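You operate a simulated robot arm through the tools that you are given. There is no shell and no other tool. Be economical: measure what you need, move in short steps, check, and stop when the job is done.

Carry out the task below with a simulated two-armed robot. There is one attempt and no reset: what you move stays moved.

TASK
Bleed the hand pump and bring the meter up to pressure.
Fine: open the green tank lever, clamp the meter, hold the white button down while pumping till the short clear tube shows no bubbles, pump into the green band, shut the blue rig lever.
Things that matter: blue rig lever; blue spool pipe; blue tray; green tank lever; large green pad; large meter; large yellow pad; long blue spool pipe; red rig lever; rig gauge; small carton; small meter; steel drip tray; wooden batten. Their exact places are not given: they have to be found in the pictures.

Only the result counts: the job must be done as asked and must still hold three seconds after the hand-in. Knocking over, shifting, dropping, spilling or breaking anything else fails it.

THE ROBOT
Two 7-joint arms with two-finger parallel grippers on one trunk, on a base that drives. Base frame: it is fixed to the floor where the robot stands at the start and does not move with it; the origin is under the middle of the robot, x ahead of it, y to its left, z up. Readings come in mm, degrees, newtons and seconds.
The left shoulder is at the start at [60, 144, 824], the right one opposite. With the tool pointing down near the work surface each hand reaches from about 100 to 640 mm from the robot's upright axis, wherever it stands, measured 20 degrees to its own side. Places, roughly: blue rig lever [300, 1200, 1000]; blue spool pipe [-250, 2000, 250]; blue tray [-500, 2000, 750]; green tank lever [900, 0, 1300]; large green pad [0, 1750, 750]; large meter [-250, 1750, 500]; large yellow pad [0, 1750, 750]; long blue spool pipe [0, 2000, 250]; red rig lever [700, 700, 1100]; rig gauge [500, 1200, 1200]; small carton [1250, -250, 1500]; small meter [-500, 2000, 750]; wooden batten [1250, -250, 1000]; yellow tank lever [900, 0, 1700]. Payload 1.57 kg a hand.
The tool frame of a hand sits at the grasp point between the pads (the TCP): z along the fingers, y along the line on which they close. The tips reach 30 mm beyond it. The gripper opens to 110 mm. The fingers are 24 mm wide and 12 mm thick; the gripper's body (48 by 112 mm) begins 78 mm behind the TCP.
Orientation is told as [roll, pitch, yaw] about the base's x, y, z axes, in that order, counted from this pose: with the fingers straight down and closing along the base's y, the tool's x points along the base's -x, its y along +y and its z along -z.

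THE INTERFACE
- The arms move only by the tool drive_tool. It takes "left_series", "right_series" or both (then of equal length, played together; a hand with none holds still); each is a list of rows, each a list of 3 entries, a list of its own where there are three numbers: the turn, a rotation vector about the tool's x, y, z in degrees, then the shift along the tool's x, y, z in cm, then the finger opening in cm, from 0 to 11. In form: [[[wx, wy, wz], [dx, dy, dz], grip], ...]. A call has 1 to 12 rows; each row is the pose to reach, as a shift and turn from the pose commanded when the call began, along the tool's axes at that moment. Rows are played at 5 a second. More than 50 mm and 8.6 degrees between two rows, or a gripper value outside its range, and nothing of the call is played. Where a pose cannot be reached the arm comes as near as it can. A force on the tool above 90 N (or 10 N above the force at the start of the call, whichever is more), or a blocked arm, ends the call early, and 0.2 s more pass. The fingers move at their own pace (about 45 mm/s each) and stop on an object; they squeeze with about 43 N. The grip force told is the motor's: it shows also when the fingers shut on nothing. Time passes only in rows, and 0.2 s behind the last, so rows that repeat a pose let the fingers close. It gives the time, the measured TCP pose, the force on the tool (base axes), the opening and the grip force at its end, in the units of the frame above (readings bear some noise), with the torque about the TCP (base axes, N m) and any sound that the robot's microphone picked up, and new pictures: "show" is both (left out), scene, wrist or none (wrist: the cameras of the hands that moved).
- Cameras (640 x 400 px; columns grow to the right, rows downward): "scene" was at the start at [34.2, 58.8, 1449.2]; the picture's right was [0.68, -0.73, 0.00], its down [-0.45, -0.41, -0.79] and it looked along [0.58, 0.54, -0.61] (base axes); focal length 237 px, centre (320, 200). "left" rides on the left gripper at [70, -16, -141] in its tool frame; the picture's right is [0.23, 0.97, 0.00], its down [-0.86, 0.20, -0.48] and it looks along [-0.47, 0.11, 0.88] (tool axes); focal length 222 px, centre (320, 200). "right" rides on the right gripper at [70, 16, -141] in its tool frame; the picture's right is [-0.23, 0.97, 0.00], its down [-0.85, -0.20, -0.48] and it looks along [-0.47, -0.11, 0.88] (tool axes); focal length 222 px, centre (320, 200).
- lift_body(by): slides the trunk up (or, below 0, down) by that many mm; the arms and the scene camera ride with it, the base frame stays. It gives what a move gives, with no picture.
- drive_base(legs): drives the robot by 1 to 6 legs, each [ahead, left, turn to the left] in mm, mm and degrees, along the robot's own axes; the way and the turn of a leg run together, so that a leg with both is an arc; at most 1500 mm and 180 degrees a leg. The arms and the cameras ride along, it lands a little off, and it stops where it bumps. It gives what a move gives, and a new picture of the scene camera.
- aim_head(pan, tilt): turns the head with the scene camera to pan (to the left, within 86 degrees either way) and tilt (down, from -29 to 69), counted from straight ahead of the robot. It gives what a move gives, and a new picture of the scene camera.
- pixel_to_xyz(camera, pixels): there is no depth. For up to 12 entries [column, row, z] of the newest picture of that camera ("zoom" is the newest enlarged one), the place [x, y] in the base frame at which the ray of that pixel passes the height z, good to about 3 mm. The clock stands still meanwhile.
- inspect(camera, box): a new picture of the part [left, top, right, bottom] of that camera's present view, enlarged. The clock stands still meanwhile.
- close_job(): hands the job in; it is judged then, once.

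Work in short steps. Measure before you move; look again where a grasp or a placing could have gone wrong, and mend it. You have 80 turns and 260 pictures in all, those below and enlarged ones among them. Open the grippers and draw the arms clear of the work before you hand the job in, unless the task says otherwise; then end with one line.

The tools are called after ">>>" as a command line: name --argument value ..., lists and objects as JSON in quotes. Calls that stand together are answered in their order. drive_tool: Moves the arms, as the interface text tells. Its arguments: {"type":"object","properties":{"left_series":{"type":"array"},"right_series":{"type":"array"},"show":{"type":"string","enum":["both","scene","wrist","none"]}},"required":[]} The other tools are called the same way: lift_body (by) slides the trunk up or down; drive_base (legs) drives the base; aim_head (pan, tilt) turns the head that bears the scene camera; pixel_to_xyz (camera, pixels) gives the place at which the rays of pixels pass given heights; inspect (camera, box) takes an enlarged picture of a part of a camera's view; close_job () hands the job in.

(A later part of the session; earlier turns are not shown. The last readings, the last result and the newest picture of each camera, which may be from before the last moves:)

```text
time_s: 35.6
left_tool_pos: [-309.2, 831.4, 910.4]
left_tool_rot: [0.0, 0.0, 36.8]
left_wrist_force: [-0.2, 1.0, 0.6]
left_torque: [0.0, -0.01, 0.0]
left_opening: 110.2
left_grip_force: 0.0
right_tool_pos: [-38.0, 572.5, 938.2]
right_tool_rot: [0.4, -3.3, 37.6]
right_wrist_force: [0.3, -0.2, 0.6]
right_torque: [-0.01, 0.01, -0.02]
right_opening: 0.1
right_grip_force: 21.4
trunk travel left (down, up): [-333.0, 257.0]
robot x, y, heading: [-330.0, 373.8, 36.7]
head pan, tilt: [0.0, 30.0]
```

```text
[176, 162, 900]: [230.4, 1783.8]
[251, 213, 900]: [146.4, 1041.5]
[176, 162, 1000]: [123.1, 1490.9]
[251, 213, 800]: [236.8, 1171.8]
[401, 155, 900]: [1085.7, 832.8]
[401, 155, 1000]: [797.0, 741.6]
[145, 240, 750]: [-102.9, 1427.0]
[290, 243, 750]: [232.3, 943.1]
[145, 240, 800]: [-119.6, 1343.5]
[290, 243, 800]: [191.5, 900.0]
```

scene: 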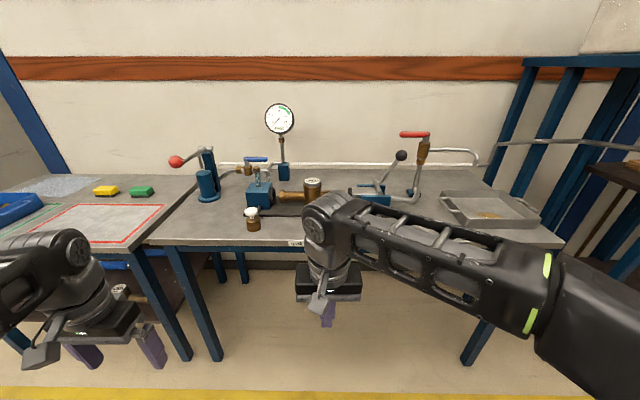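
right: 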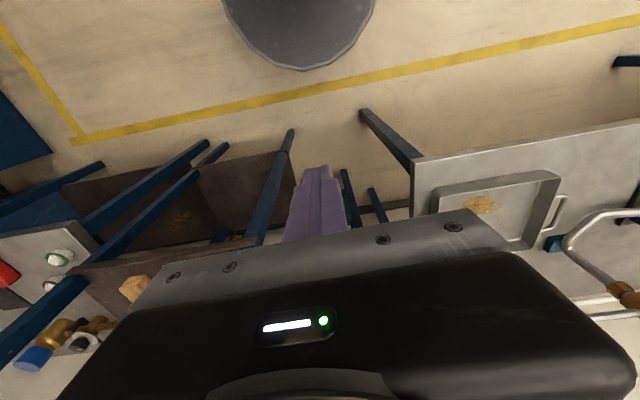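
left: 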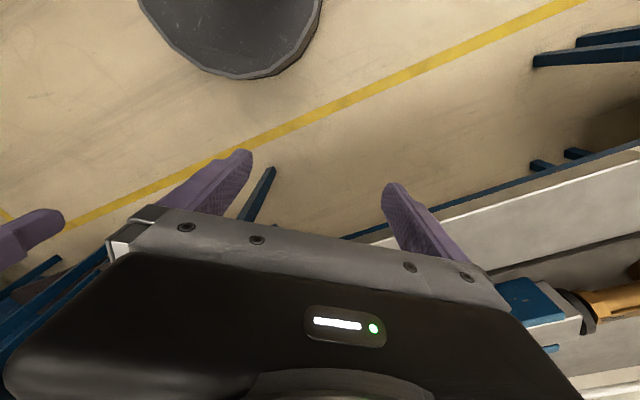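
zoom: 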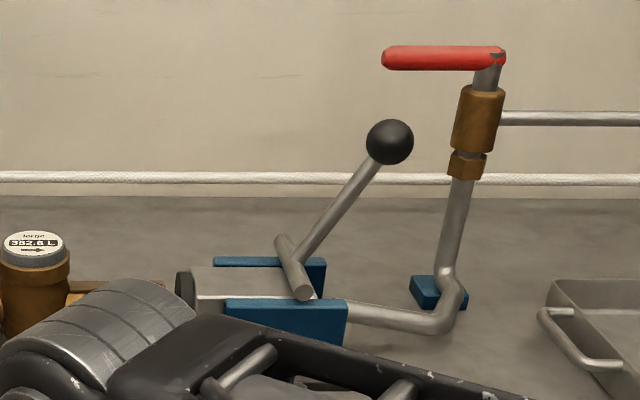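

Triangulation gives (n into wall, l along bench to the left): black clamp knob ≈ [540,660,1088], its pivot ~120 mm below and left; red pump knob ≈ [33,1246,1083]; white cap ≈ [110,988,950]; bench top ≈ 880. I raise the trunk and drive up to the clamp.

>>> lift_body --by 200

>>> drive_base --legs '[[0, -200, 0.5], [190, 0, 0]]'

>>> aim_head --pan 0 --tilt 40

```text
time_s: 37.8
left_tool_pos: [-309.8, 832.4, 1109.5]
left_tool_rot: [0.0, -0.1, 36.8]
left_wrist_force: [-0.7, 0.2, -0.1]
left_torque: [0.02, -0.04, 0.02]
left_opening: 109.9
left_grip_force: 0.0
right_tool_pos: [-38.7, 573.0, 1136.9]
right_tool_rot: [0.4, -3.2, 37.7]
right_wrist_force: [-0.6, 1.2, -0.7]
right_torque: [0.0, 0.01, 0.01]
right_opening: 0.0
right_grip_force: 21.2
trunk travel left (down, up): [-533.0, 57.0]
robot x, y, heading: [-327.8, 375.3, 36.8]
head pan, tilt: [0.0, 30.0]
```

```text
time_s: 40.5
left_tool_pos: [-41.9, 791.6, 1109.9]
left_tool_rot: [0.0, 0.2, 37.3]
left_wrist_force: [0.6, 0.4, -0.3]
left_torque: [-0.03, 0.05, -0.01]
left_opening: 109.7
left_grip_force: 0.0
right_tool_pos: [232.8, 534.1, 1137.4]
right_tool_rot: [0.4, -3.2, 38.1]
right_wrist_force: [-0.3, -0.3, 0.3]
right_torque: [-0.04, -0.01, 0.0]
right_opening: 0.0
right_grip_force: 21.5
trunk travel left (down, up): [-533.0, 57.0]
robot x, y, heading: [-58.3, 328.5, 37.2]
head pan, tilt: [0.0, 30.0]
```

scene: 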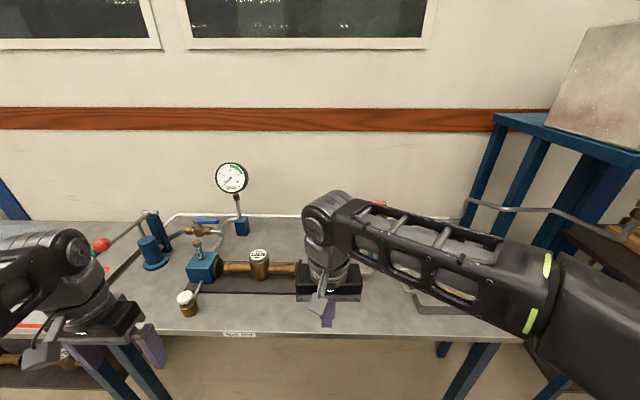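

```text
time_s: 41.2
left_tool_pos: [-40.7, 790.9, 1110.5]
left_tool_rot: [0.0, 0.1, 37.3]
left_wrist_force: [0.2, 0.4, 0.9]
left_torque: [0.0, -0.04, -0.01]
left_opening: 109.9
left_grip_force: 0.0
right_tool_pos: [231.7, 533.1, 1138.4]
right_tool_rot: [0.4, -3.2, 38.1]
right_wrist_force: [0.3, 0.6, -0.1]
right_torque: [-0.03, -0.03, 0.0]
right_opening: 0.0
right_grip_force: 21.0
trunk travel left (down, up): [-533.0, 57.0]
robot x, y, heading: [-55.7, 328.2, 37.4]
head pan, tilt: [0.0, 40.0]
```

scene: 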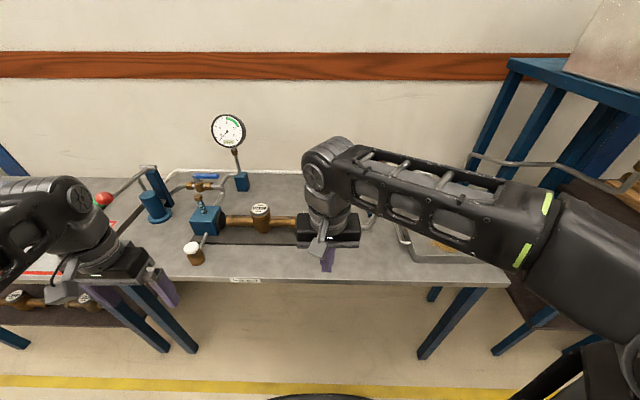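

Right TCP is ~320 mm short of the clamp knob. I come 90 mm nearer, then move the closed right fingers to the right of the knob.

>>> drive_base --legs '[[90, 0, 0]]'

>>> drive_tool --right_series '[[[0, 0, 0], [0, -3.6, 0], 0], [[0, 0, 0], [0, -7.2, 0], 0], [[0, 0, 0], [0, -10.8, 0], 0], [[0, 0, 0], [0, -14.4, 0], 0]]'

```text
time_s: 42.3
left_tool_pos: [30.4, 845.9, 1109.3]
left_tool_rot: [0.0, 0.1, 37.2]
left_wrist_force: [0.7, 0.2, 0.1]
left_torque: [0.0, 0.06, 0.0]
left_opening: 110.0
left_grip_force: 0.0
right_tool_pos: [304.0, 588.5, 1137.6]
right_tool_rot: [0.4, -3.1, 38.1]
right_wrist_force: [-0.1, -0.6, -0.5]
right_torque: [-0.03, 0.04, 0.02]
right_opening: 0.0
right_grip_force: 21.2
trunk travel left (down, up): [-533.0, 57.0]
robot x, y, heading: [16.2, 387.0, 37.7]
head pan, tilt: [0.0, 40.0]
```

scene: 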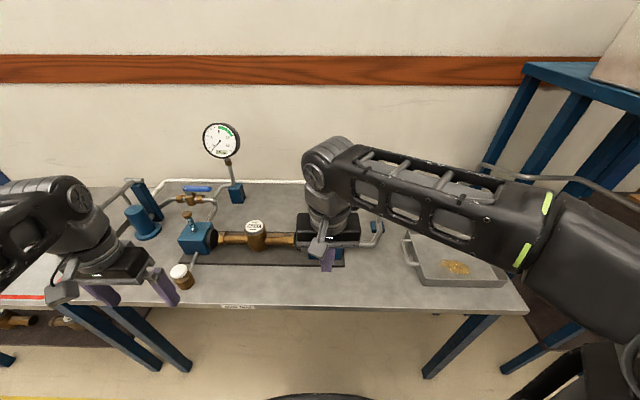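

```text
time_s: 43.3
left_tool_pos: [32.8, 844.3, 1109.6]
left_tool_rot: [0.2, 0.2, 37.3]
left_wrist_force: [1.1, 0.3, -0.7]
left_torque: [0.0, 0.11, 0.01]
left_opening: 109.8
left_grip_force: 0.0
right_tool_pos: [395.0, 474.8, 1136.0]
right_tool_rot: [0.5, -3.0, 38.3]
right_wrist_force: [1.9, 0.0, 0.2]
right_torque: [0.04, 0.16, -0.01]
right_opening: 0.0
right_grip_force: 21.4
right hand out of reach, approached as far as the arm can: row 1, 2
trunk travel left (down, up): [-533.0, 57.0]
robot x, y, heading: [10.3, 384.6, 37.2]
head pan, tilt: [0.0, 40.0]
```

scene: 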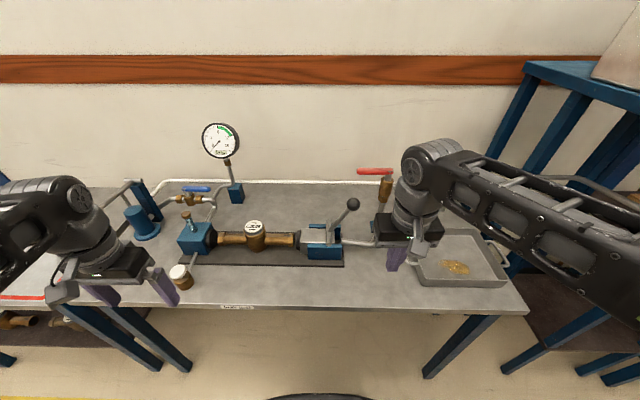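
right: 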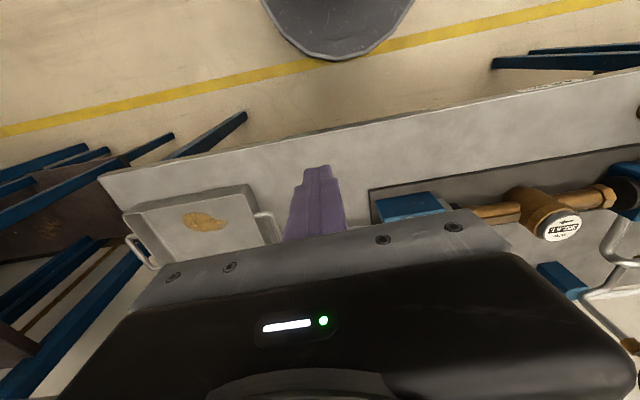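

The clamp knob is at (353,203), clear of the hand at right. I enlarge the clamp and confirm the knob's place.

>>> inspect --camera "scene" --box '[200, 170, 400, 280]'

>>> pixel_to_xyz --camera "scene" --pixels '[[353, 203, 1088], [353, 203, 1060], [330, 234, 970], [330, 234, 950], [188, 190, 1000], [181, 271, 950]]'

```text
3.20 times, centred on (300, 225) of scene
```

zoom: 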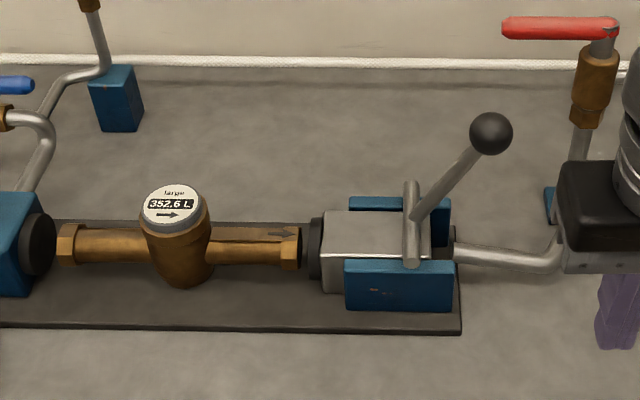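

```text
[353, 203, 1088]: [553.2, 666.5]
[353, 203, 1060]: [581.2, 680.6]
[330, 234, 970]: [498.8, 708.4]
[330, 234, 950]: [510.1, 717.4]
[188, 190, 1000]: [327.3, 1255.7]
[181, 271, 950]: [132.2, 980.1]
```

Knob confirmed near [547,663,1090], pivot near [500,710,970]. I move the fingers forward along the knob's right side.

>>> drive_tool --right_series '[[[0, 0, 0], [-4.5, 0, 0], 0], [[0, 0, 0], [-9, 0, 0], 0], [[0, 0, 0], [-13.5, 0, 0], 0], [[0, 0, 0], [-18, 0, 0.5], 0], [[0, 0, 0], [-22.5, 0, 2], 0]]'

```text
time_s: 44.5
left_tool_pos: [38.8, 842.6, 1109.9]
left_tool_rot: [0.4, 0.3, 37.2]
left_wrist_force: [2.4, -1.4, -0.3]
left_torque: [0.13, 0.27, 0.0]
left_opening: 110.1
left_grip_force: 0.0
right_tool_pos: [563.7, 601.9, 1107.3]
right_tool_rot: [0.8, -3.4, 38.2]
right_wrist_force: [2.1, -0.6, -1.1]
right_torque: [0.03, 0.2, 0.02]
right_opening: 0.0
right_grip_force: 21.1
right hand out of reach, approached as far as the arm can: row 2, 3, 4, 5
trunk travel left (down, up): [-533.0, 57.0]
robot x, y, heading: [14.7, 380.7, 37.3]
head pan, tilt: [0.0, 40.0]
```

scene: 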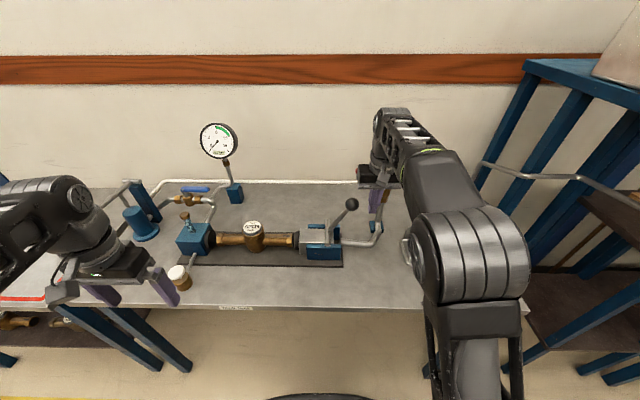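
right: 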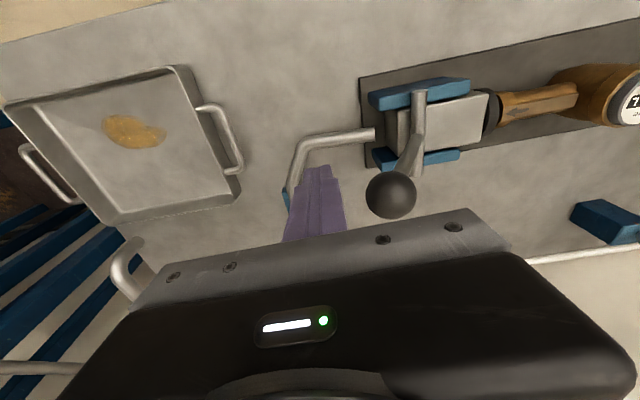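

Fingers are just right of the knob (wrist view knob at (390,195)). I lower 18 mm and push it left past vertical.

>>> drive_tool --right_series '[[[0, 0, 0], [0, 0, 1.8], 0], [[0, 0, 0], [0, 2.5, 1.8], 0], [[0, 0, 0], [0, 4.5, 1.6], 0], [[0, 0, 0], [0, 6.5, 1.2], 0], [[0, 0, 0], [0, 9, 1.0], 0], [[0, 0, 0], [0, 11, 1.0], 0], [[0, 0, 0], [0, 12.8, 1.0], 0]]'

```text
time_s: 46.1
left_tool_pos: [28.8, 844.3, 1109.6]
left_tool_rot: [0.0, 0.0, 37.4]
left_wrist_force: [0.7, 0.4, -0.3]
left_torque: [0.01, 0.0, 0.0]
left_opening: 109.9
left_grip_force: 0.0
right_tool_pos: [482.6, 696.2, 1098.7]
right_tool_rot: [0.6, -3.5, 38.1]
right_wrist_force: [-0.4, -0.8, -0.1]
right_torque: [0.0, -0.01, -0.02]
right_opening: 0.3
right_grip_force: 21.3
right hand out of reach, approached as far as the arm can: row 6, 7
trunk travel left (down, up): [-533.0, 57.0]
robot x, y, heading: [15.2, 385.1, 37.3]
head pan, tilt: [0.0, 40.0]
```

scene: 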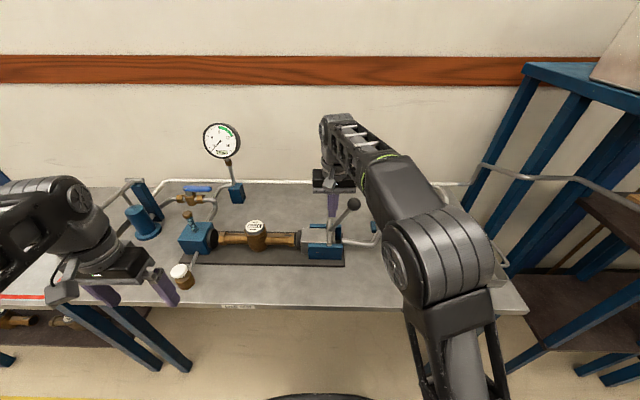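
right: 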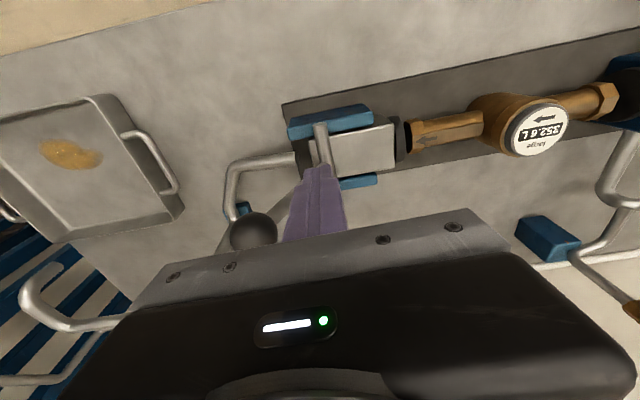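

The finger slipped past without touching; knob now at wrist (253,232), scene (352,204). I measure where it truly is.

>>> pixel_to_xyz --camera "right" --pixels '[[253, 232, 1090], [253, 232, 1070], [253, 232, 1050], [253, 232, 1030], [322, 130, 970]]'

>>> pixel_to_xyz --camera "scene" --pixels '[[352, 204, 1090], [352, 204, 1070], [352, 204, 1050], [352, 204, 1030]]'

>>> inspect --camera "scene" --box '[280, 160, 400, 280]'

```text
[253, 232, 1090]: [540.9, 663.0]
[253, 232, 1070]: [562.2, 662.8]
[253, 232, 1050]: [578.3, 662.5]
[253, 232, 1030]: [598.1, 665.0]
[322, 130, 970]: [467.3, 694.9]
```

```text
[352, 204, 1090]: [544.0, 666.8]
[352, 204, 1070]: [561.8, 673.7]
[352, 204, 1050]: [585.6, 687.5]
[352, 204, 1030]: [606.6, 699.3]
```

```text
3.33 times, centred on (340, 220) of scene
```

zoom: 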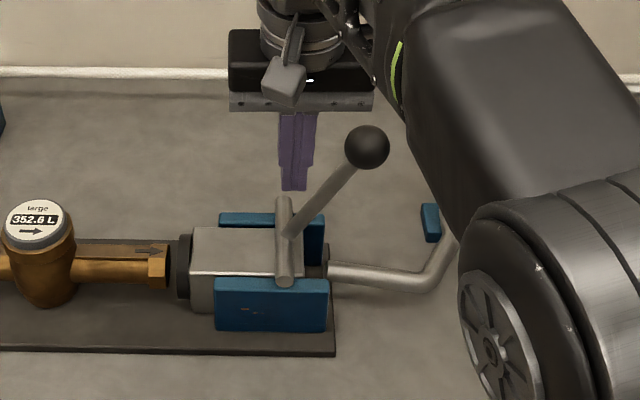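

Knob still at [542,665,1090] (depth 835 vs my finger's 806) — I passed in front of it. I lift, go back right, and come 40 mm nearer with the base.

>>> drive_tool --right_series '[[[0, 0, 0], [0, 0, -4], 0], [[0, 0, 0], [0, 0, -7], 0], [[0, 0, 0], [0, -4.5, -7], 0], [[0, 0, 0], [0, -9, -7], 0], [[0, 0, 0], [0, -13, -7], 0]]' --show "none"

>>> drive_base --legs '[[40, 0, 0]]'

```text
time_s: 47.3
left_tool_pos: [28.9, 842.8, 1109.4]
left_tool_rot: [0.1, 0.0, 37.4]
left_wrist_force: [-0.3, 0.3, -0.2]
left_torque: [-0.02, 0.01, 0.0]
left_opening: 109.9
left_grip_force: 0.0
right_tool_pos: [546.4, 575.9, 1129.9]
right_tool_rot: [0.4, -4.0, 38.1]
right_wrist_force: [0.1, 0.3, -0.1]
right_torque: [0.04, 0.0, -0.02]
right_opening: 0.0
right_grip_force: 20.8
right hand out of reach, approached as far as the arm can: row 1, 2, 3, 4, 5
trunk travel left (down, up): [-533.0, 57.0]
robot x, y, heading: [14.8, 383.5, 37.2]
head pan, tilt: [0.0, 40.0]
```

```text
time_s: 48.2
left_tool_pos: [62.4, 870.3, 1110.1]
left_tool_rot: [0.1, 0.2, 37.4]
left_wrist_force: [0.2, 0.6, -0.4]
left_torque: [-0.02, 0.05, 0.04]
left_opening: 110.2
left_grip_force: 0.0
right_tool_pos: [578.3, 601.8, 1129.1]
right_tool_rot: [0.4, -3.9, 38.0]
right_wrist_force: [0.1, 0.7, 0.2]
right_torque: [-0.04, 0.02, 0.02]
right_opening: 0.1
right_grip_force: 21.1
trunk travel left (down, up): [-533.0, 57.0]
robot x, y, heading: [42.4, 405.5, 37.4]
head pan, tilt: [0.0, 40.0]
```

scene: 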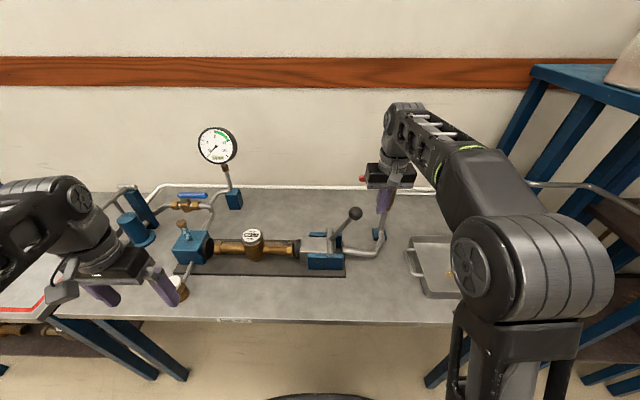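

>>> drive_tool --right_series '[[[0, 0, 0], [-1.2, 0, 0.5], 0], [[0, 0, 0], [-1.2, 0, 4.5], 0], [[0, 0, 0], [-1.2, 3, 4.5], 0], [[0, 0, 0], [-1.2, 4.5, 4.5], 0], [[0, 0, 0], [-1.2, 6, 4.3], 0]]'

```text
time_s: 49.4
left_tool_pos: [61.4, 865.3, 1111.8]
left_tool_rot: [0.1, -0.1, 37.2]
left_wrist_force: [0.5, -0.7, 0.0]
left_torque: [0.0, -0.04, -0.03]
left_opening: 110.0
left_grip_force: 0.1
right_tool_pos: [559.0, 652.2, 1095.6]
right_tool_rot: [0.3, -5.0, 37.6]
right_wrist_force: [23.0, -20.7, 57.1]
right_torque: [0.76, 0.23, -0.24]
right_opening: 0.0
right_grip_force: 22.1
trunk travel left (down, up): [-533.0, 57.0]
robot x, y, heading: [48.9, 409.6, 37.1]
head pan, tilt: [0.0, 40.0]
```

scene: 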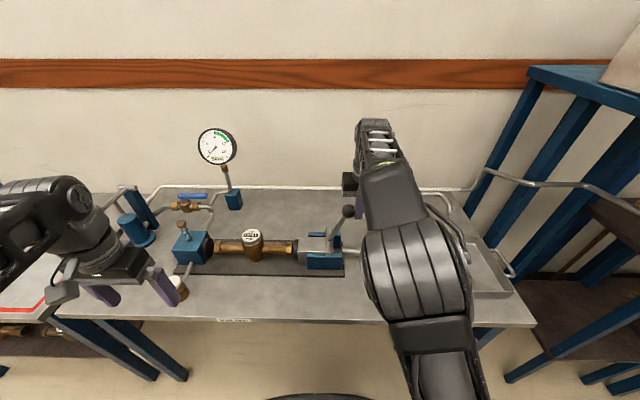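
right: 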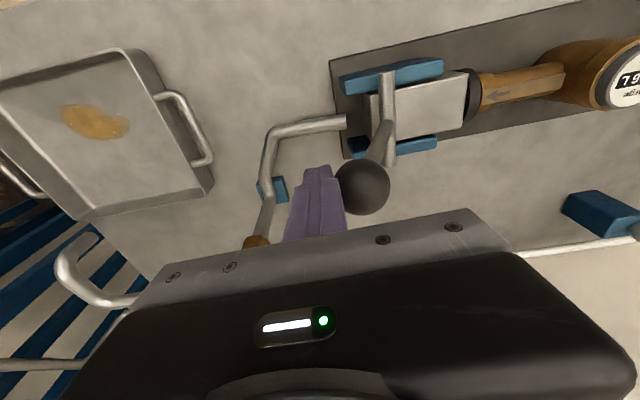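

Contact: the knob moves a little left, with upward reaction since it rises on its arc. I continue along the arc, rising with it.

>>> drive_tool --right_series '[[[0, 0, 0], [0, 0.3, -1.2], 0], [[0, 0, 0], [0, 2, -1.8], 0], [[0, 0, 0], [0, 4, -2.0], 0], [[0, 0, 0], [0, 6, -2.0], 0], [[0, 0, 0], [0, 8, -1.5], 0]]'

```text
time_s: 50.6
left_tool_pos: [60.6, 868.6, 1109.3]
left_tool_rot: [0.0, 0.0, 37.2]
left_wrist_force: [0.3, -0.2, -0.5]
left_torque: [0.03, -0.01, 0.0]
left_opening: 110.2
left_grip_force: 0.1
right_tool_pos: [499.7, 721.2, 1104.0]
right_tool_rot: [0.4, -3.9, 38.1]
right_wrist_force: [0.1, -0.9, -0.9]
right_torque: [0.01, -0.01, 0.0]
right_opening: 0.0
right_grip_force: 21.5
trunk travel left (down, up): [-533.0, 57.0]
robot x, y, heading: [47.4, 408.2, 37.5]
head pan, tilt: [0.0, 40.0]
```

scene: 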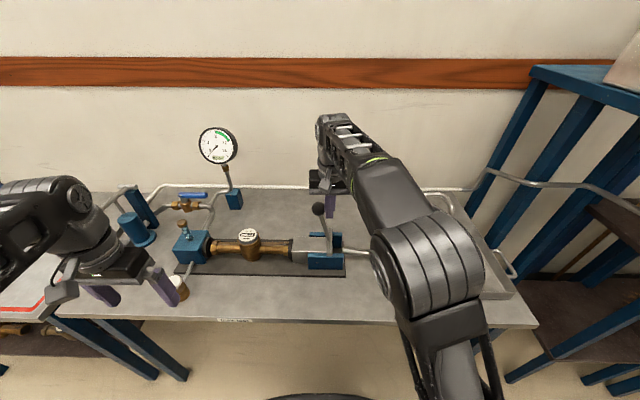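
right: 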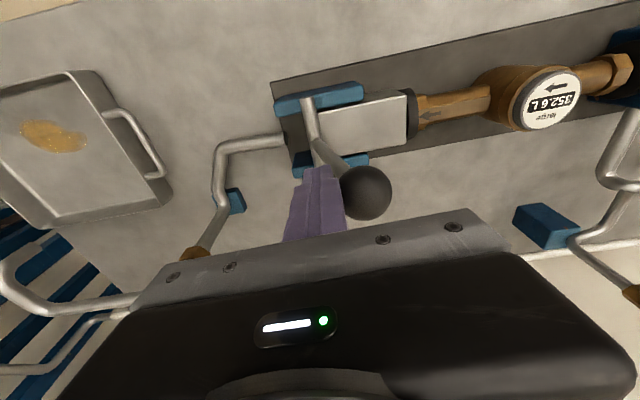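

The lever is just past vertical to the left and the slide has advanced. I enlarge to see whether it is closed.

>>> inspect --camera "scene" --box '[180, 190, 360, 290]'

>>> pixel_to_xyz --camera "scene" --pixels '[[318, 209, 1107]]'

```text
3.56 times, centred on (270, 240) of scene
```

zoom: 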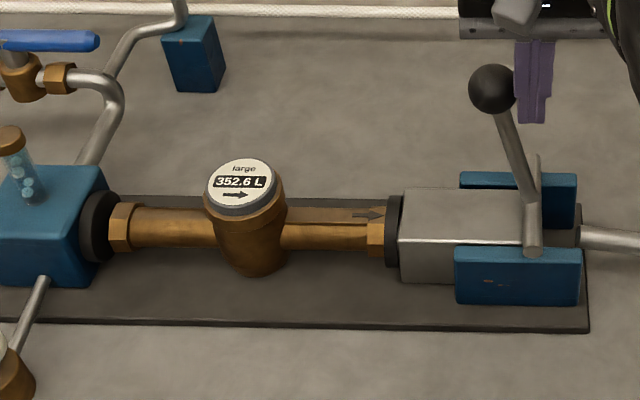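

```text
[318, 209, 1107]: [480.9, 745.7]
```

The slide now bears on the meter at both ends. I push on to check that the lever reaches its stop.

>>> drive_tool --right_series '[[[0, 0, 0], [0, 1.5, 0], 0], [[0, 0, 0], [0, 3, 0.3], 0], [[0, 0, 0], [0, 4.5, 0.8], 0], [[0, 0, 0], [0, 6, 1.5], 0]]'

>>> inspect --camera "scene" --box '[180, 190, 360, 290]'

```text
time_s: 51.6
left_tool_pos: [64.3, 860.3, 1114.0]
left_tool_rot: [0.4, -0.2, 37.1]
left_wrist_force: [0.5, -0.4, -0.3]
left_torque: [-0.01, -0.05, 0.02]
left_opening: 109.8
left_grip_force: 0.1
right_tool_pos: [476.4, 752.1, 1096.4]
right_tool_rot: [-0.1, -4.8, 37.2]
right_wrist_force: [23.8, -49.6, 49.2]
right_torque: [-0.34, -0.61, -0.49]
right_opening: 0.0
right_grip_force: 20.9
trunk travel left (down, up): [-533.0, 57.0]
robot x, y, heading: [45.0, 406.5, 37.3]
head pan, tilt: [0.0, 40.0]
```

scene: 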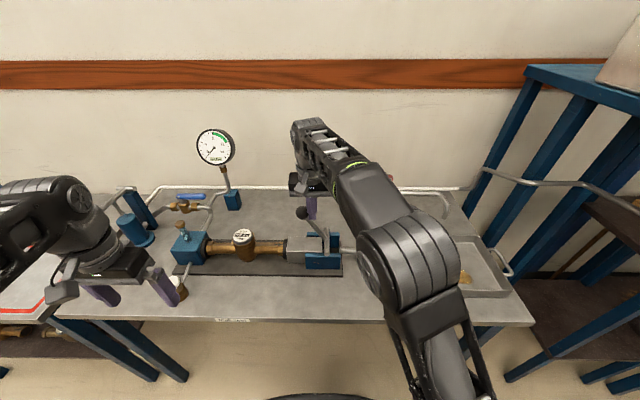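
right: 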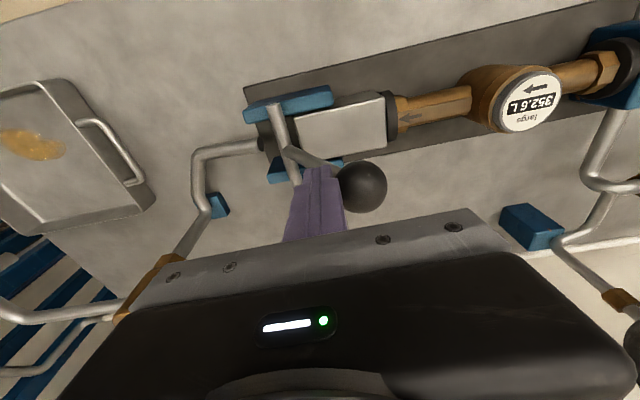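

```text
3.56 times, centred on (270, 240) of scene
```

zoom: 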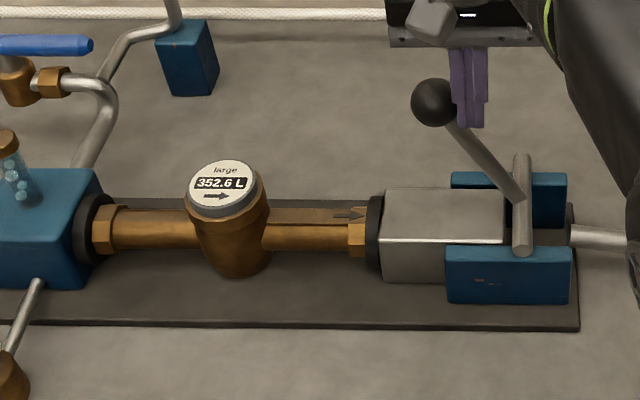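

Reaction is now ~54 N sideways; lever ~35° left. One more nudge tells stop from friction.

>>> drive_tool --right_series '[[[0, 0, 0], [0, 1, -0.5], 0], [[0, 0, 0], [0, 2, 0], 0], [[0, 0, 0], [0, 3, 0.5], 0], [[0, 0, 0], [0, 4, 1], 0]]'

>>> inspect --camera "scene" --box '[180, 190, 360, 290]'

```text
time_s: 52.1
left_tool_pos: [61.9, 866.1, 1109.4]
left_tool_rot: [0.0, -0.1, 37.0]
left_wrist_force: [-0.3, 0.7, 0.2]
left_torque: [-0.09, -0.02, 0.01]
left_opening: 110.2
left_grip_force: 0.0
right_tool_pos: [479.2, 754.5, 1094.3]
right_tool_rot: [-1.6, -4.5, 36.3]
right_wrist_force: [4.6, -31.8, 14.3]
right_torque: [-0.4, -0.1, -0.07]
right_opening: 0.0
right_grip_force: 20.8
right hand out of reach, approached as far as the arm can: row 1
trunk travel left (down, up): [-533.0, 57.0]
robot x, y, heading: [47.4, 404.9, 36.9]
head pan, tilt: [0.0, 40.0]
stopped in row 2 (right hand): the force on the tool passed its limit (the readings are from after the stop); the commanded pose is now the measured one
```

scene: 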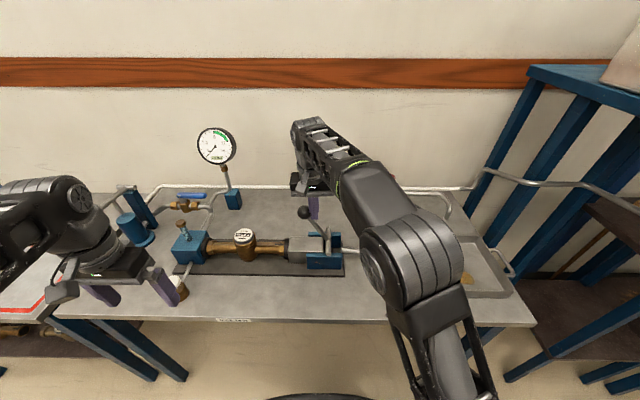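
right: 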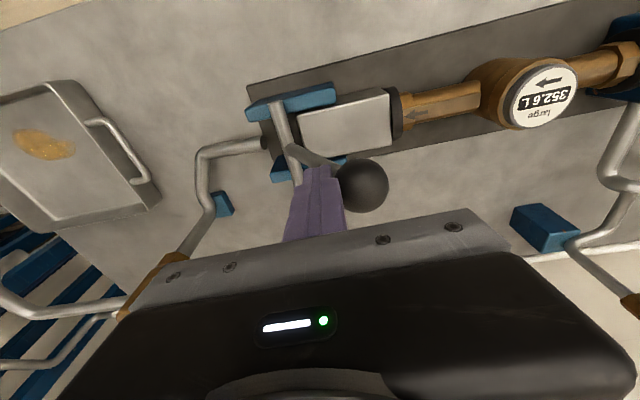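

```text
3.56 times, centred on (270, 240) of scene
```

zoom: 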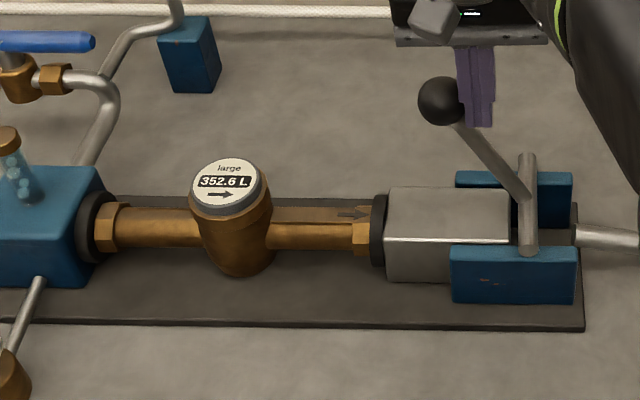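

The lever is hard on its stop: clamped. I take the hand off to the right and up, then back.

>>> drive_tool --right_series '[[[0, 0, 0], [0, -2, 0], 0], [[0, 0, 0], [0, -4, -2], 0], [[0, 0, 0], [3.5, -4, -5], 0], [[0, 0, 0], [7.5, -4, -6], 0], [[0, 0, 0], [12, -4, -6], 0], [[0, 0, 0], [16.5, -4, -6], 0], [[0, 0, 0], [21, -4, -6], 0]]' --show "scene"

```text
time_s: 53.7
left_tool_pos: [62.9, 868.0, 1110.6]
left_tool_rot: [0.1, -0.2, 37.3]
left_wrist_force: [-0.9, 0.8, 0.9]
left_torque: [0.05, -0.01, -0.02]
left_opening: 110.3
left_grip_force: 0.1
right_tool_pos: [328.2, 599.9, 1136.4]
right_tool_rot: [-0.9, -4.7, 36.8]
right_wrist_force: [-0.1, 0.1, -0.1]
right_torque: [-0.03, -0.03, 0.0]
right_opening: 0.1
right_grip_force: 20.9
right hand out of reach, approached as far as the arm can: row 2, 3, 4
trunk travel left (down, up): [-533.0, 57.0]
robot x, y, heading: [45.0, 405.0, 37.4]
head pan, tilt: [0.0, 40.0]
```

scene: 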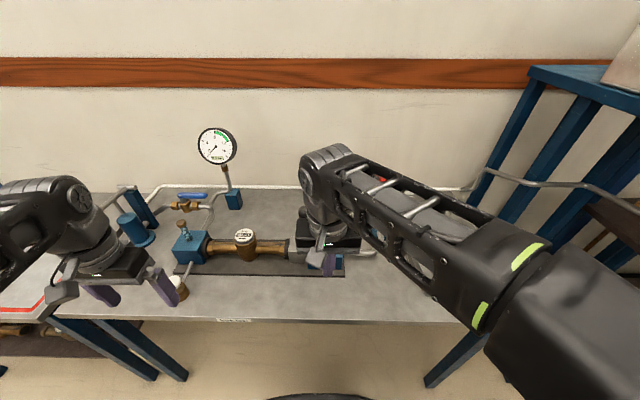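

Clear. I back 50 mm and drive left to stand between pump and button.

>>> drive_base --legs '[[-60, 0, 0], [0, 555, 0]]'

>>> inspect --camera "scene" --box '[180, 110, 420, 290]'

```text
time_s: 57.5
left_tool_pos: [-321.3, 1269.9, 1109.0]
left_tool_rot: [0.0, 0.0, 37.4]
left_wrist_force: [-0.4, -0.6, 0.4]
left_torque: [0.01, -0.04, -0.02]
left_opening: 109.8
left_grip_force: 0.0
right_tool_pos: [-53.0, 1006.9, 1137.0]
right_tool_rot: [-1.1, -4.5, 37.3]
right_wrist_force: [-0.2, 0.0, 0.4]
right_torque: [-0.03, -0.05, -0.01]
right_opening: 0.0
right_grip_force: 21.3
trunk travel left (down, up): [-533.0, 57.0]
robot x, y, heading: [-339.7, 812.0, 37.5]
head pan, tilt: [0.0, 40.0]
```

scene: 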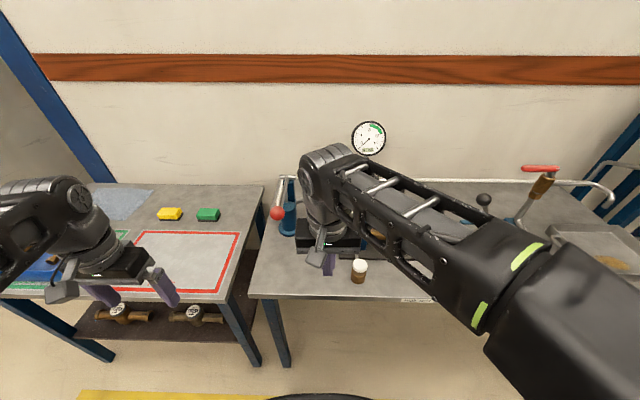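

```text
2.22 times, centred on (300, 200) of scene
```

zoom: 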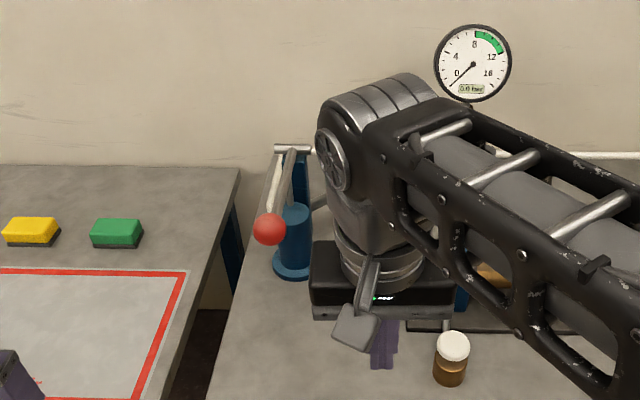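

I measure the cap (360,265) and red knob (277,213) from this stance.

>>> pixel_to_xyz --camera "scene" --pixels '[[360.5, 265, 950], [360.5, 265, 940], [360.5, 265, 960], [277.6, 213.6, 1083], [277.6, 213.6, 1060], [277.6, 213.6, 1100]]'

>>> pixel_to_xyz --camera "right" --pixels '[[320, 200, 900]]'

>>> inspect --camera "right" --box '[0, 0, 640, 400]'

```text
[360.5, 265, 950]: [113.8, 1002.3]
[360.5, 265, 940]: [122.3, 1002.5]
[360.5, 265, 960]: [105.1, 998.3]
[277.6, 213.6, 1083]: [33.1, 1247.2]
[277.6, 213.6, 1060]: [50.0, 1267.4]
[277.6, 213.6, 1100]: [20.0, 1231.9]
```

```text
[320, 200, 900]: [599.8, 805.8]
```

```text
1.00 times, centred on (320, 200) of right (not enlarged: the box is as wide or as high as the picture)
```

zoom: 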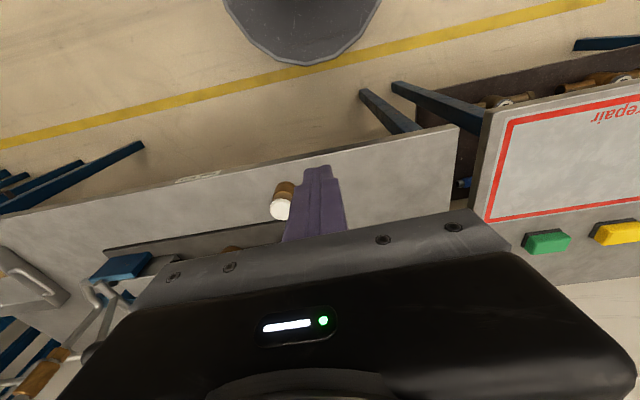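

>>> pixel_to_xyz --camera "zoom" --pixels '[[281, 209, 950], [281, 209, 930], [281, 209, 970]]'

```text
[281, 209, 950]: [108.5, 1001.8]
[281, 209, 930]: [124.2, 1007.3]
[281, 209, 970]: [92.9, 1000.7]
```

Cap ≈ [112,1001,950], red knob ≈ [33,1247,1083]. I bring the right fingertips above the cap and the open left hand in line in front of the knob.

>>> drive_tool --right_series '[[[0, 2, 0], [0, -3.5, 0], 0], [[0, 4.5, 0], [0, -7, 0], 0], [[0, 4.5, 0], [0, -10.5, 0], 0], [[0, 4.5, 0], [-4.2, -10.5, 2], 0], [[0, 4.5, 0], [-8.4, -10.5, 4], 0], [[0, 4.5, 0], [-11.5, -10.5, 7], 0]]' --left_series '[[[0, 0, 0], [0, -4, 0], 11], [[0, 0, 0], [0, -8, 0], 11], [[0, 0, 0], [0, -12, 0], 11], [[0, 0, 0], [0, -16, 0], 11], [[0, 0, 0], [-4, -20, 0], 11], [[0, 0, 0], [-8, -23, 0], 11]]'

```text
refused: row 5 steps farther than a row can; nothing moved
```

>>> drive_tool --right_series '[[[0, 2, 0], [0, -3.5, 0], 0], [[0, 4.5, 0], [0, -7, 0], 0], [[0, 4.5, 0], [0, -10.5, 0], 0], [[0, 4.5, 0], [-4, -10.5, 2], 0], [[0, 4.5, 0], [-8, -10.5, 4], 0], [[0, 4.5, 0], [-11.5, -10.5, 7], 0]]' --left_series '[[[0, 0, 0], [0, -4.5, 0], 11], [[0, 0, 0], [0, -9, 0], 11], [[0, 0, 0], [0, -13.5, 0], 11], [[0, 0, 0], [0, -18, 0], 11], [[0, 0, 0], [-3, -21, 0], 11], [[0, 0, 0], [-7, -23.2, 0], 11]]'

```text
time_s: 58.9
left_tool_pos: [-122.8, 1130.8, 1106.7]
left_tool_rot: [0.0, 0.2, 37.4]
left_wrist_force: [0.8, 0.3, -0.6]
left_torque: [-0.03, 0.04, -0.02]
left_opening: 109.9
left_grip_force: 0.0
right_tool_pos: [109.2, 994.8, 1075.9]
right_tool_rot: [-1.0, 0.0, 37.2]
right_wrist_force: [1.4, 0.9, 0.2]
right_torque: [-0.03, 0.03, 0.03]
right_opening: 0.1
right_grip_force: 20.8
right hand out of reach, approached as far as the arm can: row 2, 3
trunk travel left (down, up): [-533.0, 57.0]
robot x, y, heading: [-338.3, 809.0, 37.5]
head pan, tilt: [0.0, 40.0]
```

scene: 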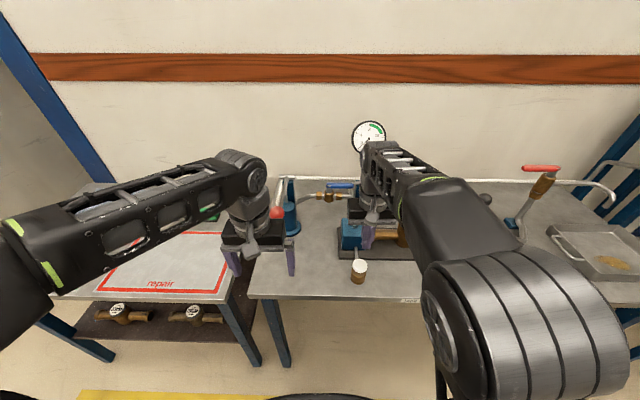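
right: 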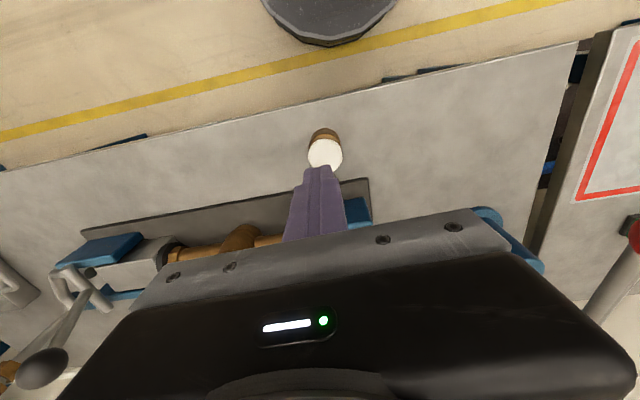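
left: 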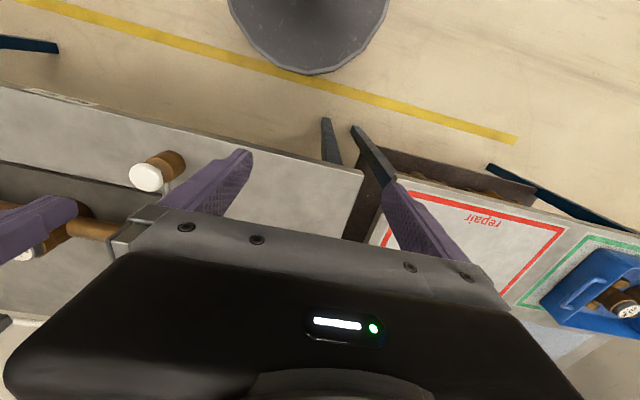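

Both wrists see the cap: right (325,155), left (146,178). I intersect those rays.

>>> pixel_to_xyz --camera "right" --pixels '[[325, 155, 950], [325, 155, 930], [325, 155, 970]]'

>>> pixel_to_xyz --camera "left" --pixels '[[146, 178, 950], [146, 178, 930], [146, 178, 970]]'

>>> pixel_to_xyz --camera "scene" --pixels '[[359, 265, 950], [276, 213, 1083]]'

```text
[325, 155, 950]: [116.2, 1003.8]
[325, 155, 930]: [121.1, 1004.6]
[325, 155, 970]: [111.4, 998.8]
```

```text
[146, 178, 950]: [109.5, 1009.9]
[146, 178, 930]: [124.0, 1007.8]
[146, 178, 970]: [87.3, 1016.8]
```

```text
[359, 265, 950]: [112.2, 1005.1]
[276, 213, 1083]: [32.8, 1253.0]
```

Cap ≈ [117,1004,940]. Right: 12 mm forward and down to just above it; left: 196 mm forward, straddling the red knob.

>>> drive_tool --right_series '[[[0, 0, 0], [-1.2, 0.2, 0], 0], [[0, 0, 0], [-1.2, 0.2, 3], 0], [[0, 0, 0], [-1.2, 0.2, 6], 0], [[0, 0, 0], [-1.2, 0.2, 8.5], 0], [[0, 0, 0], [-1.2, 0.2, 8.5], 0], [[0, 0, 0], [-1.2, 0.2, 8.5], 0]]' --left_series '[[[0, 0, 0], [-4, 0, 0], 11], [[0, 0, 0], [-8, 0, 0], 11], [[0, 0, 0], [-12, 0, 0], 11], [[0, 0, 0], [-16, 0, 0], 11], [[0, 0, 0], [-19.6, 0, 0.5], 11], [[0, 0, 0], [-19.6, 0, 1.5], 11]]'

```text
time_s: 60.3
left_tool_pos: [3.0, 1225.0, 1105.6]
left_tool_rot: [0.0, -0.2, 37.3]
left_wrist_force: [-1.1, 0.2, -0.3]
left_torque: [-0.02, 0.02, -0.03]
left_opening: 110.0
left_grip_force: 0.0
left hand out of reach, approached as far as the arm can: row 4, 5, 6
right_tool_pos: [117.3, 1000.2, 993.6]
right_tool_rot: [-1.1, -0.1, 37.1]
right_wrist_force: [0.2, 0.9, 0.2]
right_torque: [-0.01, 0.01, -0.01]
right_opening: 0.2
right_grip_force: 20.9
trunk travel left (down, up): [-533.0, 57.0]
robot x, y, heading: [-337.8, 809.2, 37.6]
head pan, tilt: [0.0, 40.0]
```

scene: 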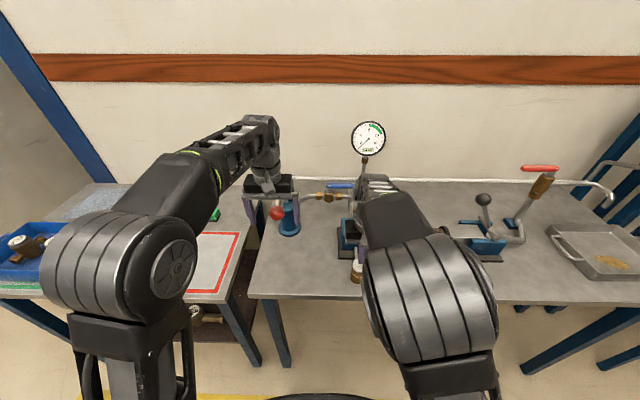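
right: 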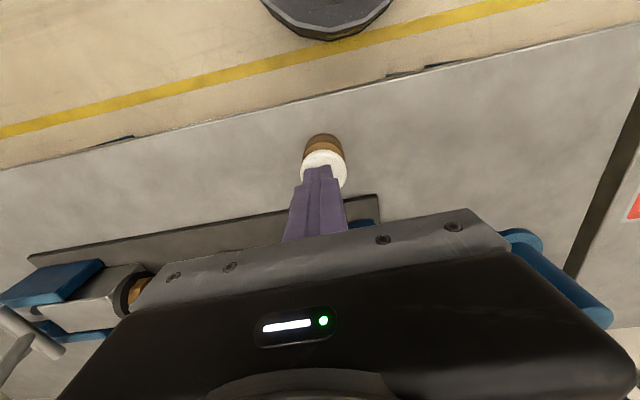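
left: 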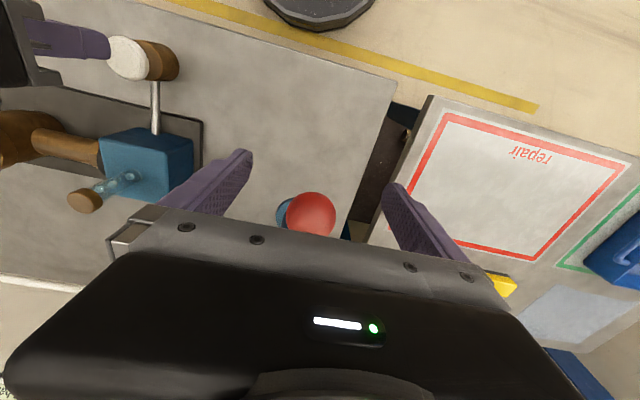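

Left falls ~38 mm short of the knob. I pull the right hand back 60 mm and drive the base 60 mm forward.

>>> drive_tool --right_series '[[[0, 0, 0], [3, 0, -1], 0], [[0, 0, 0], [6, 0, -1], 0]]' --left_series '[[[0, 0, 0], [2, 0, -1], 11], [[0, 0, 0], [4.6, 0, -1], 11]]' --show "none"

>>> drive_base --legs '[[60, 0, 0]]'

>>> inspect --camera "left" --box '[0, 0, 640, 400]'

>>> inspect --camera "right" --box '[0, 0, 640, 400]'

```text
time_s: 60.9
left_tool_pos: [-36.5, 1198.4, 1117.4]
left_tool_rot: [0.0, -0.2, 37.3]
left_wrist_force: [0.1, -0.2, 0.4]
left_torque: [-0.01, -0.06, -0.01]
left_opening: 110.0
left_grip_force: 0.1
left hand out of reach, approached as far as the arm can: row 1
right_tool_pos: [66.3, 965.7, 1003.3]
right_tool_rot: [-1.1, -0.1, 37.2]
right_wrist_force: [-0.3, 0.1, -0.2]
right_torque: [0.01, -0.01, 0.0]
right_opening: 0.0
right_grip_force: 21.4
trunk travel left (down, up): [-533.0, 57.0]
robot x, y, heading: [-339.7, 809.1, 37.4]
head pan, tilt: [0.0, 40.0]
```

```text
time_s: 61.8
left_tool_pos: [14.7, 1235.8, 1115.2]
left_tool_rot: [0.0, 0.1, 37.3]
left_wrist_force: [-0.4, 0.2, -0.1]
left_torque: [-0.04, 0.03, -0.01]
left_opening: 109.9
left_grip_force: 0.0
right_tool_pos: [116.1, 1003.1, 1002.3]
right_tool_rot: [-1.2, 0.0, 37.2]
right_wrist_force: [0.4, 0.0, -0.5]
right_torque: [-0.04, 0.02, -0.02]
right_opening: 0.0
right_grip_force: 21.7
trunk travel left (down, up): [-533.0, 57.0]
robot x, y, heading: [-284.9, 844.0, 37.3]
head pan, tilt: [0.0, 40.0]
```

scene: 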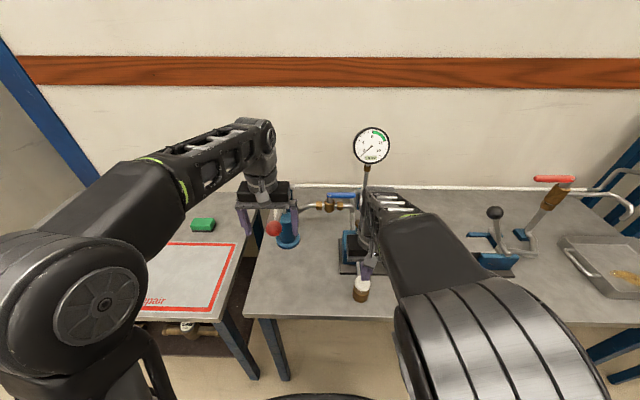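

```text
1.00 times, centred on (320, 200) of left (not enlarged: the box is as wide or as high as the picture)
```

zoom: 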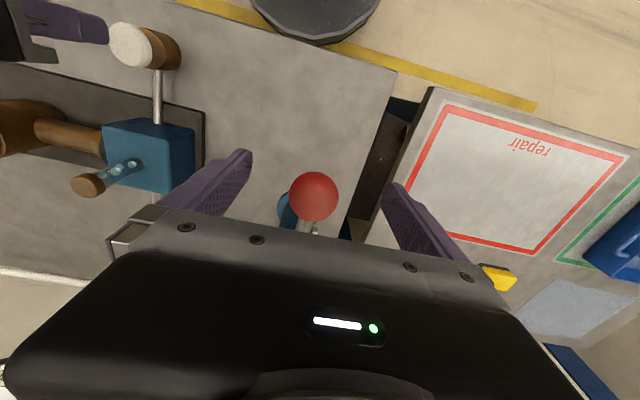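

```text
1.00 times, centred on (320, 200) of right (not enlarged: the box is as wide or as high as the picture)
```

zoom: 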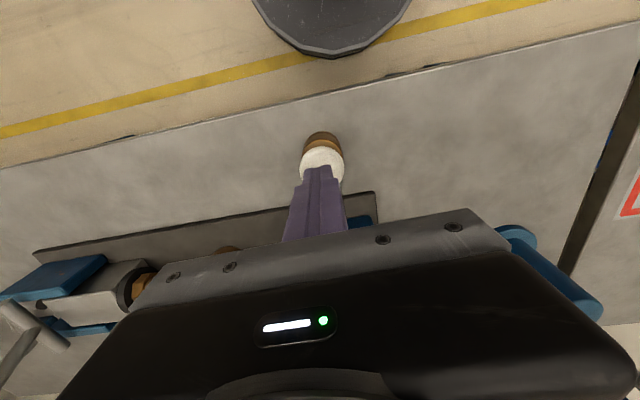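

Both hands line up: TCP pixel (319,194) almost on the red knob. Left: 22 mm forward, 32 mm down, then close; right: lower to touch the cap.

>>> drive_tool --left_series '[[[0, 0, 0], [-2.2, 0, 1.5], 11], [[0, 0, 0], [-2.2, 0, 3.2], 11], [[0, 0, 0], [-2.2, 0, 3.2], 4], [[0, 0, 0], [-2.2, 0, 3.2], 2], [[0, 0, 0], [-2.2, 0, 3.2], 2], [[0, 0, 0], [-2.2, 0, 3.2], 2], [[0, 0, 0], [-2.2, 0, 3.2], 2]]' --right_series '[[[0, 0, 0], [0, 0, 1], 0], [[0, 0, 0], [0, 0, 1.5], 0], [[0, 0, 0], [0, 0, 2.0], 0], [[0, 0, 0], [0, 0, 2.3], 0], [[0, 0, 0], [0, 0, 2.6], 0], [[0, 0, 0], [0, 0, 2.8], 0], [[0, 0, 0], [0, 0, 3.0], 0]]'

```text
time_s: 63.4
left_tool_pos: [32.0, 1248.9, 1083.7]
left_tool_rot: [0.0, 0.1, 37.4]
left_wrist_force: [3.2, -1.9, -1.5]
left_torque: [-0.02, -0.1, -0.08]
left_opening: 43.2
left_grip_force: 22.1
right_tool_pos: [116.7, 1001.2, 972.8]
right_tool_rot: [-1.1, -0.1, 37.0]
right_wrist_force: [-1.2, 0.1, -0.7]
right_torque: [-0.01, 0.0, -0.01]
right_opening: 0.2
right_grip_force: 21.1
trunk travel left (down, up): [-533.0, 57.0]
robot x, y, heading: [-288.8, 847.5, 37.5]
head pan, tilt: [0.0, 40.0]
```

scene: 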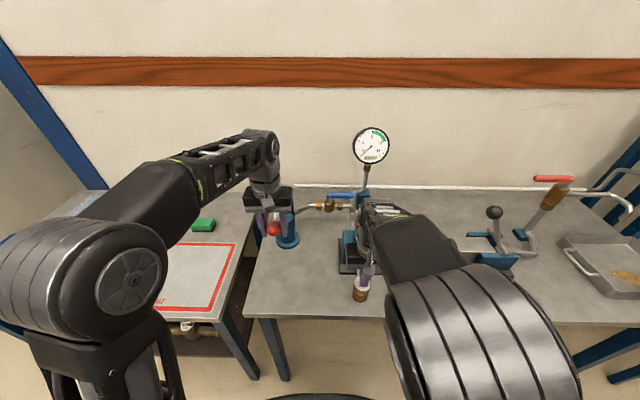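
right: 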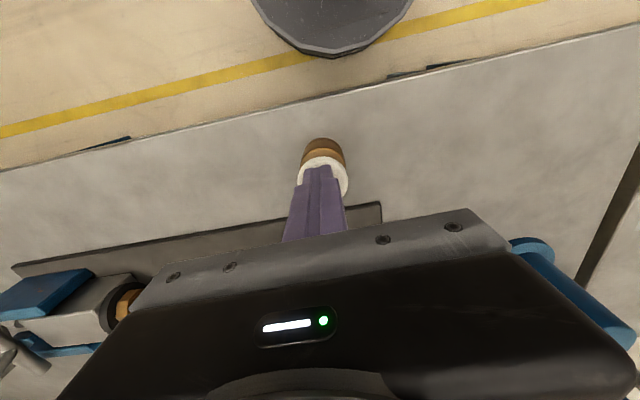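
left: 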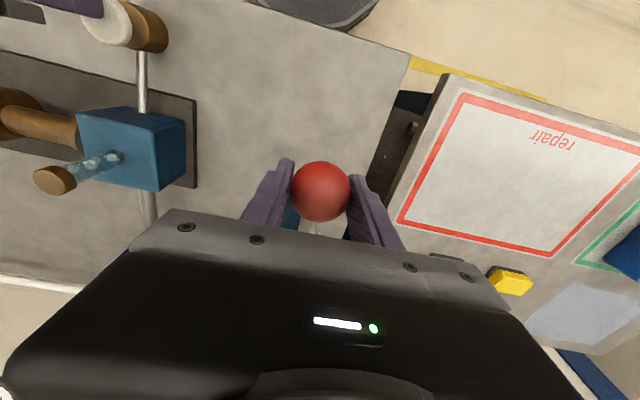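

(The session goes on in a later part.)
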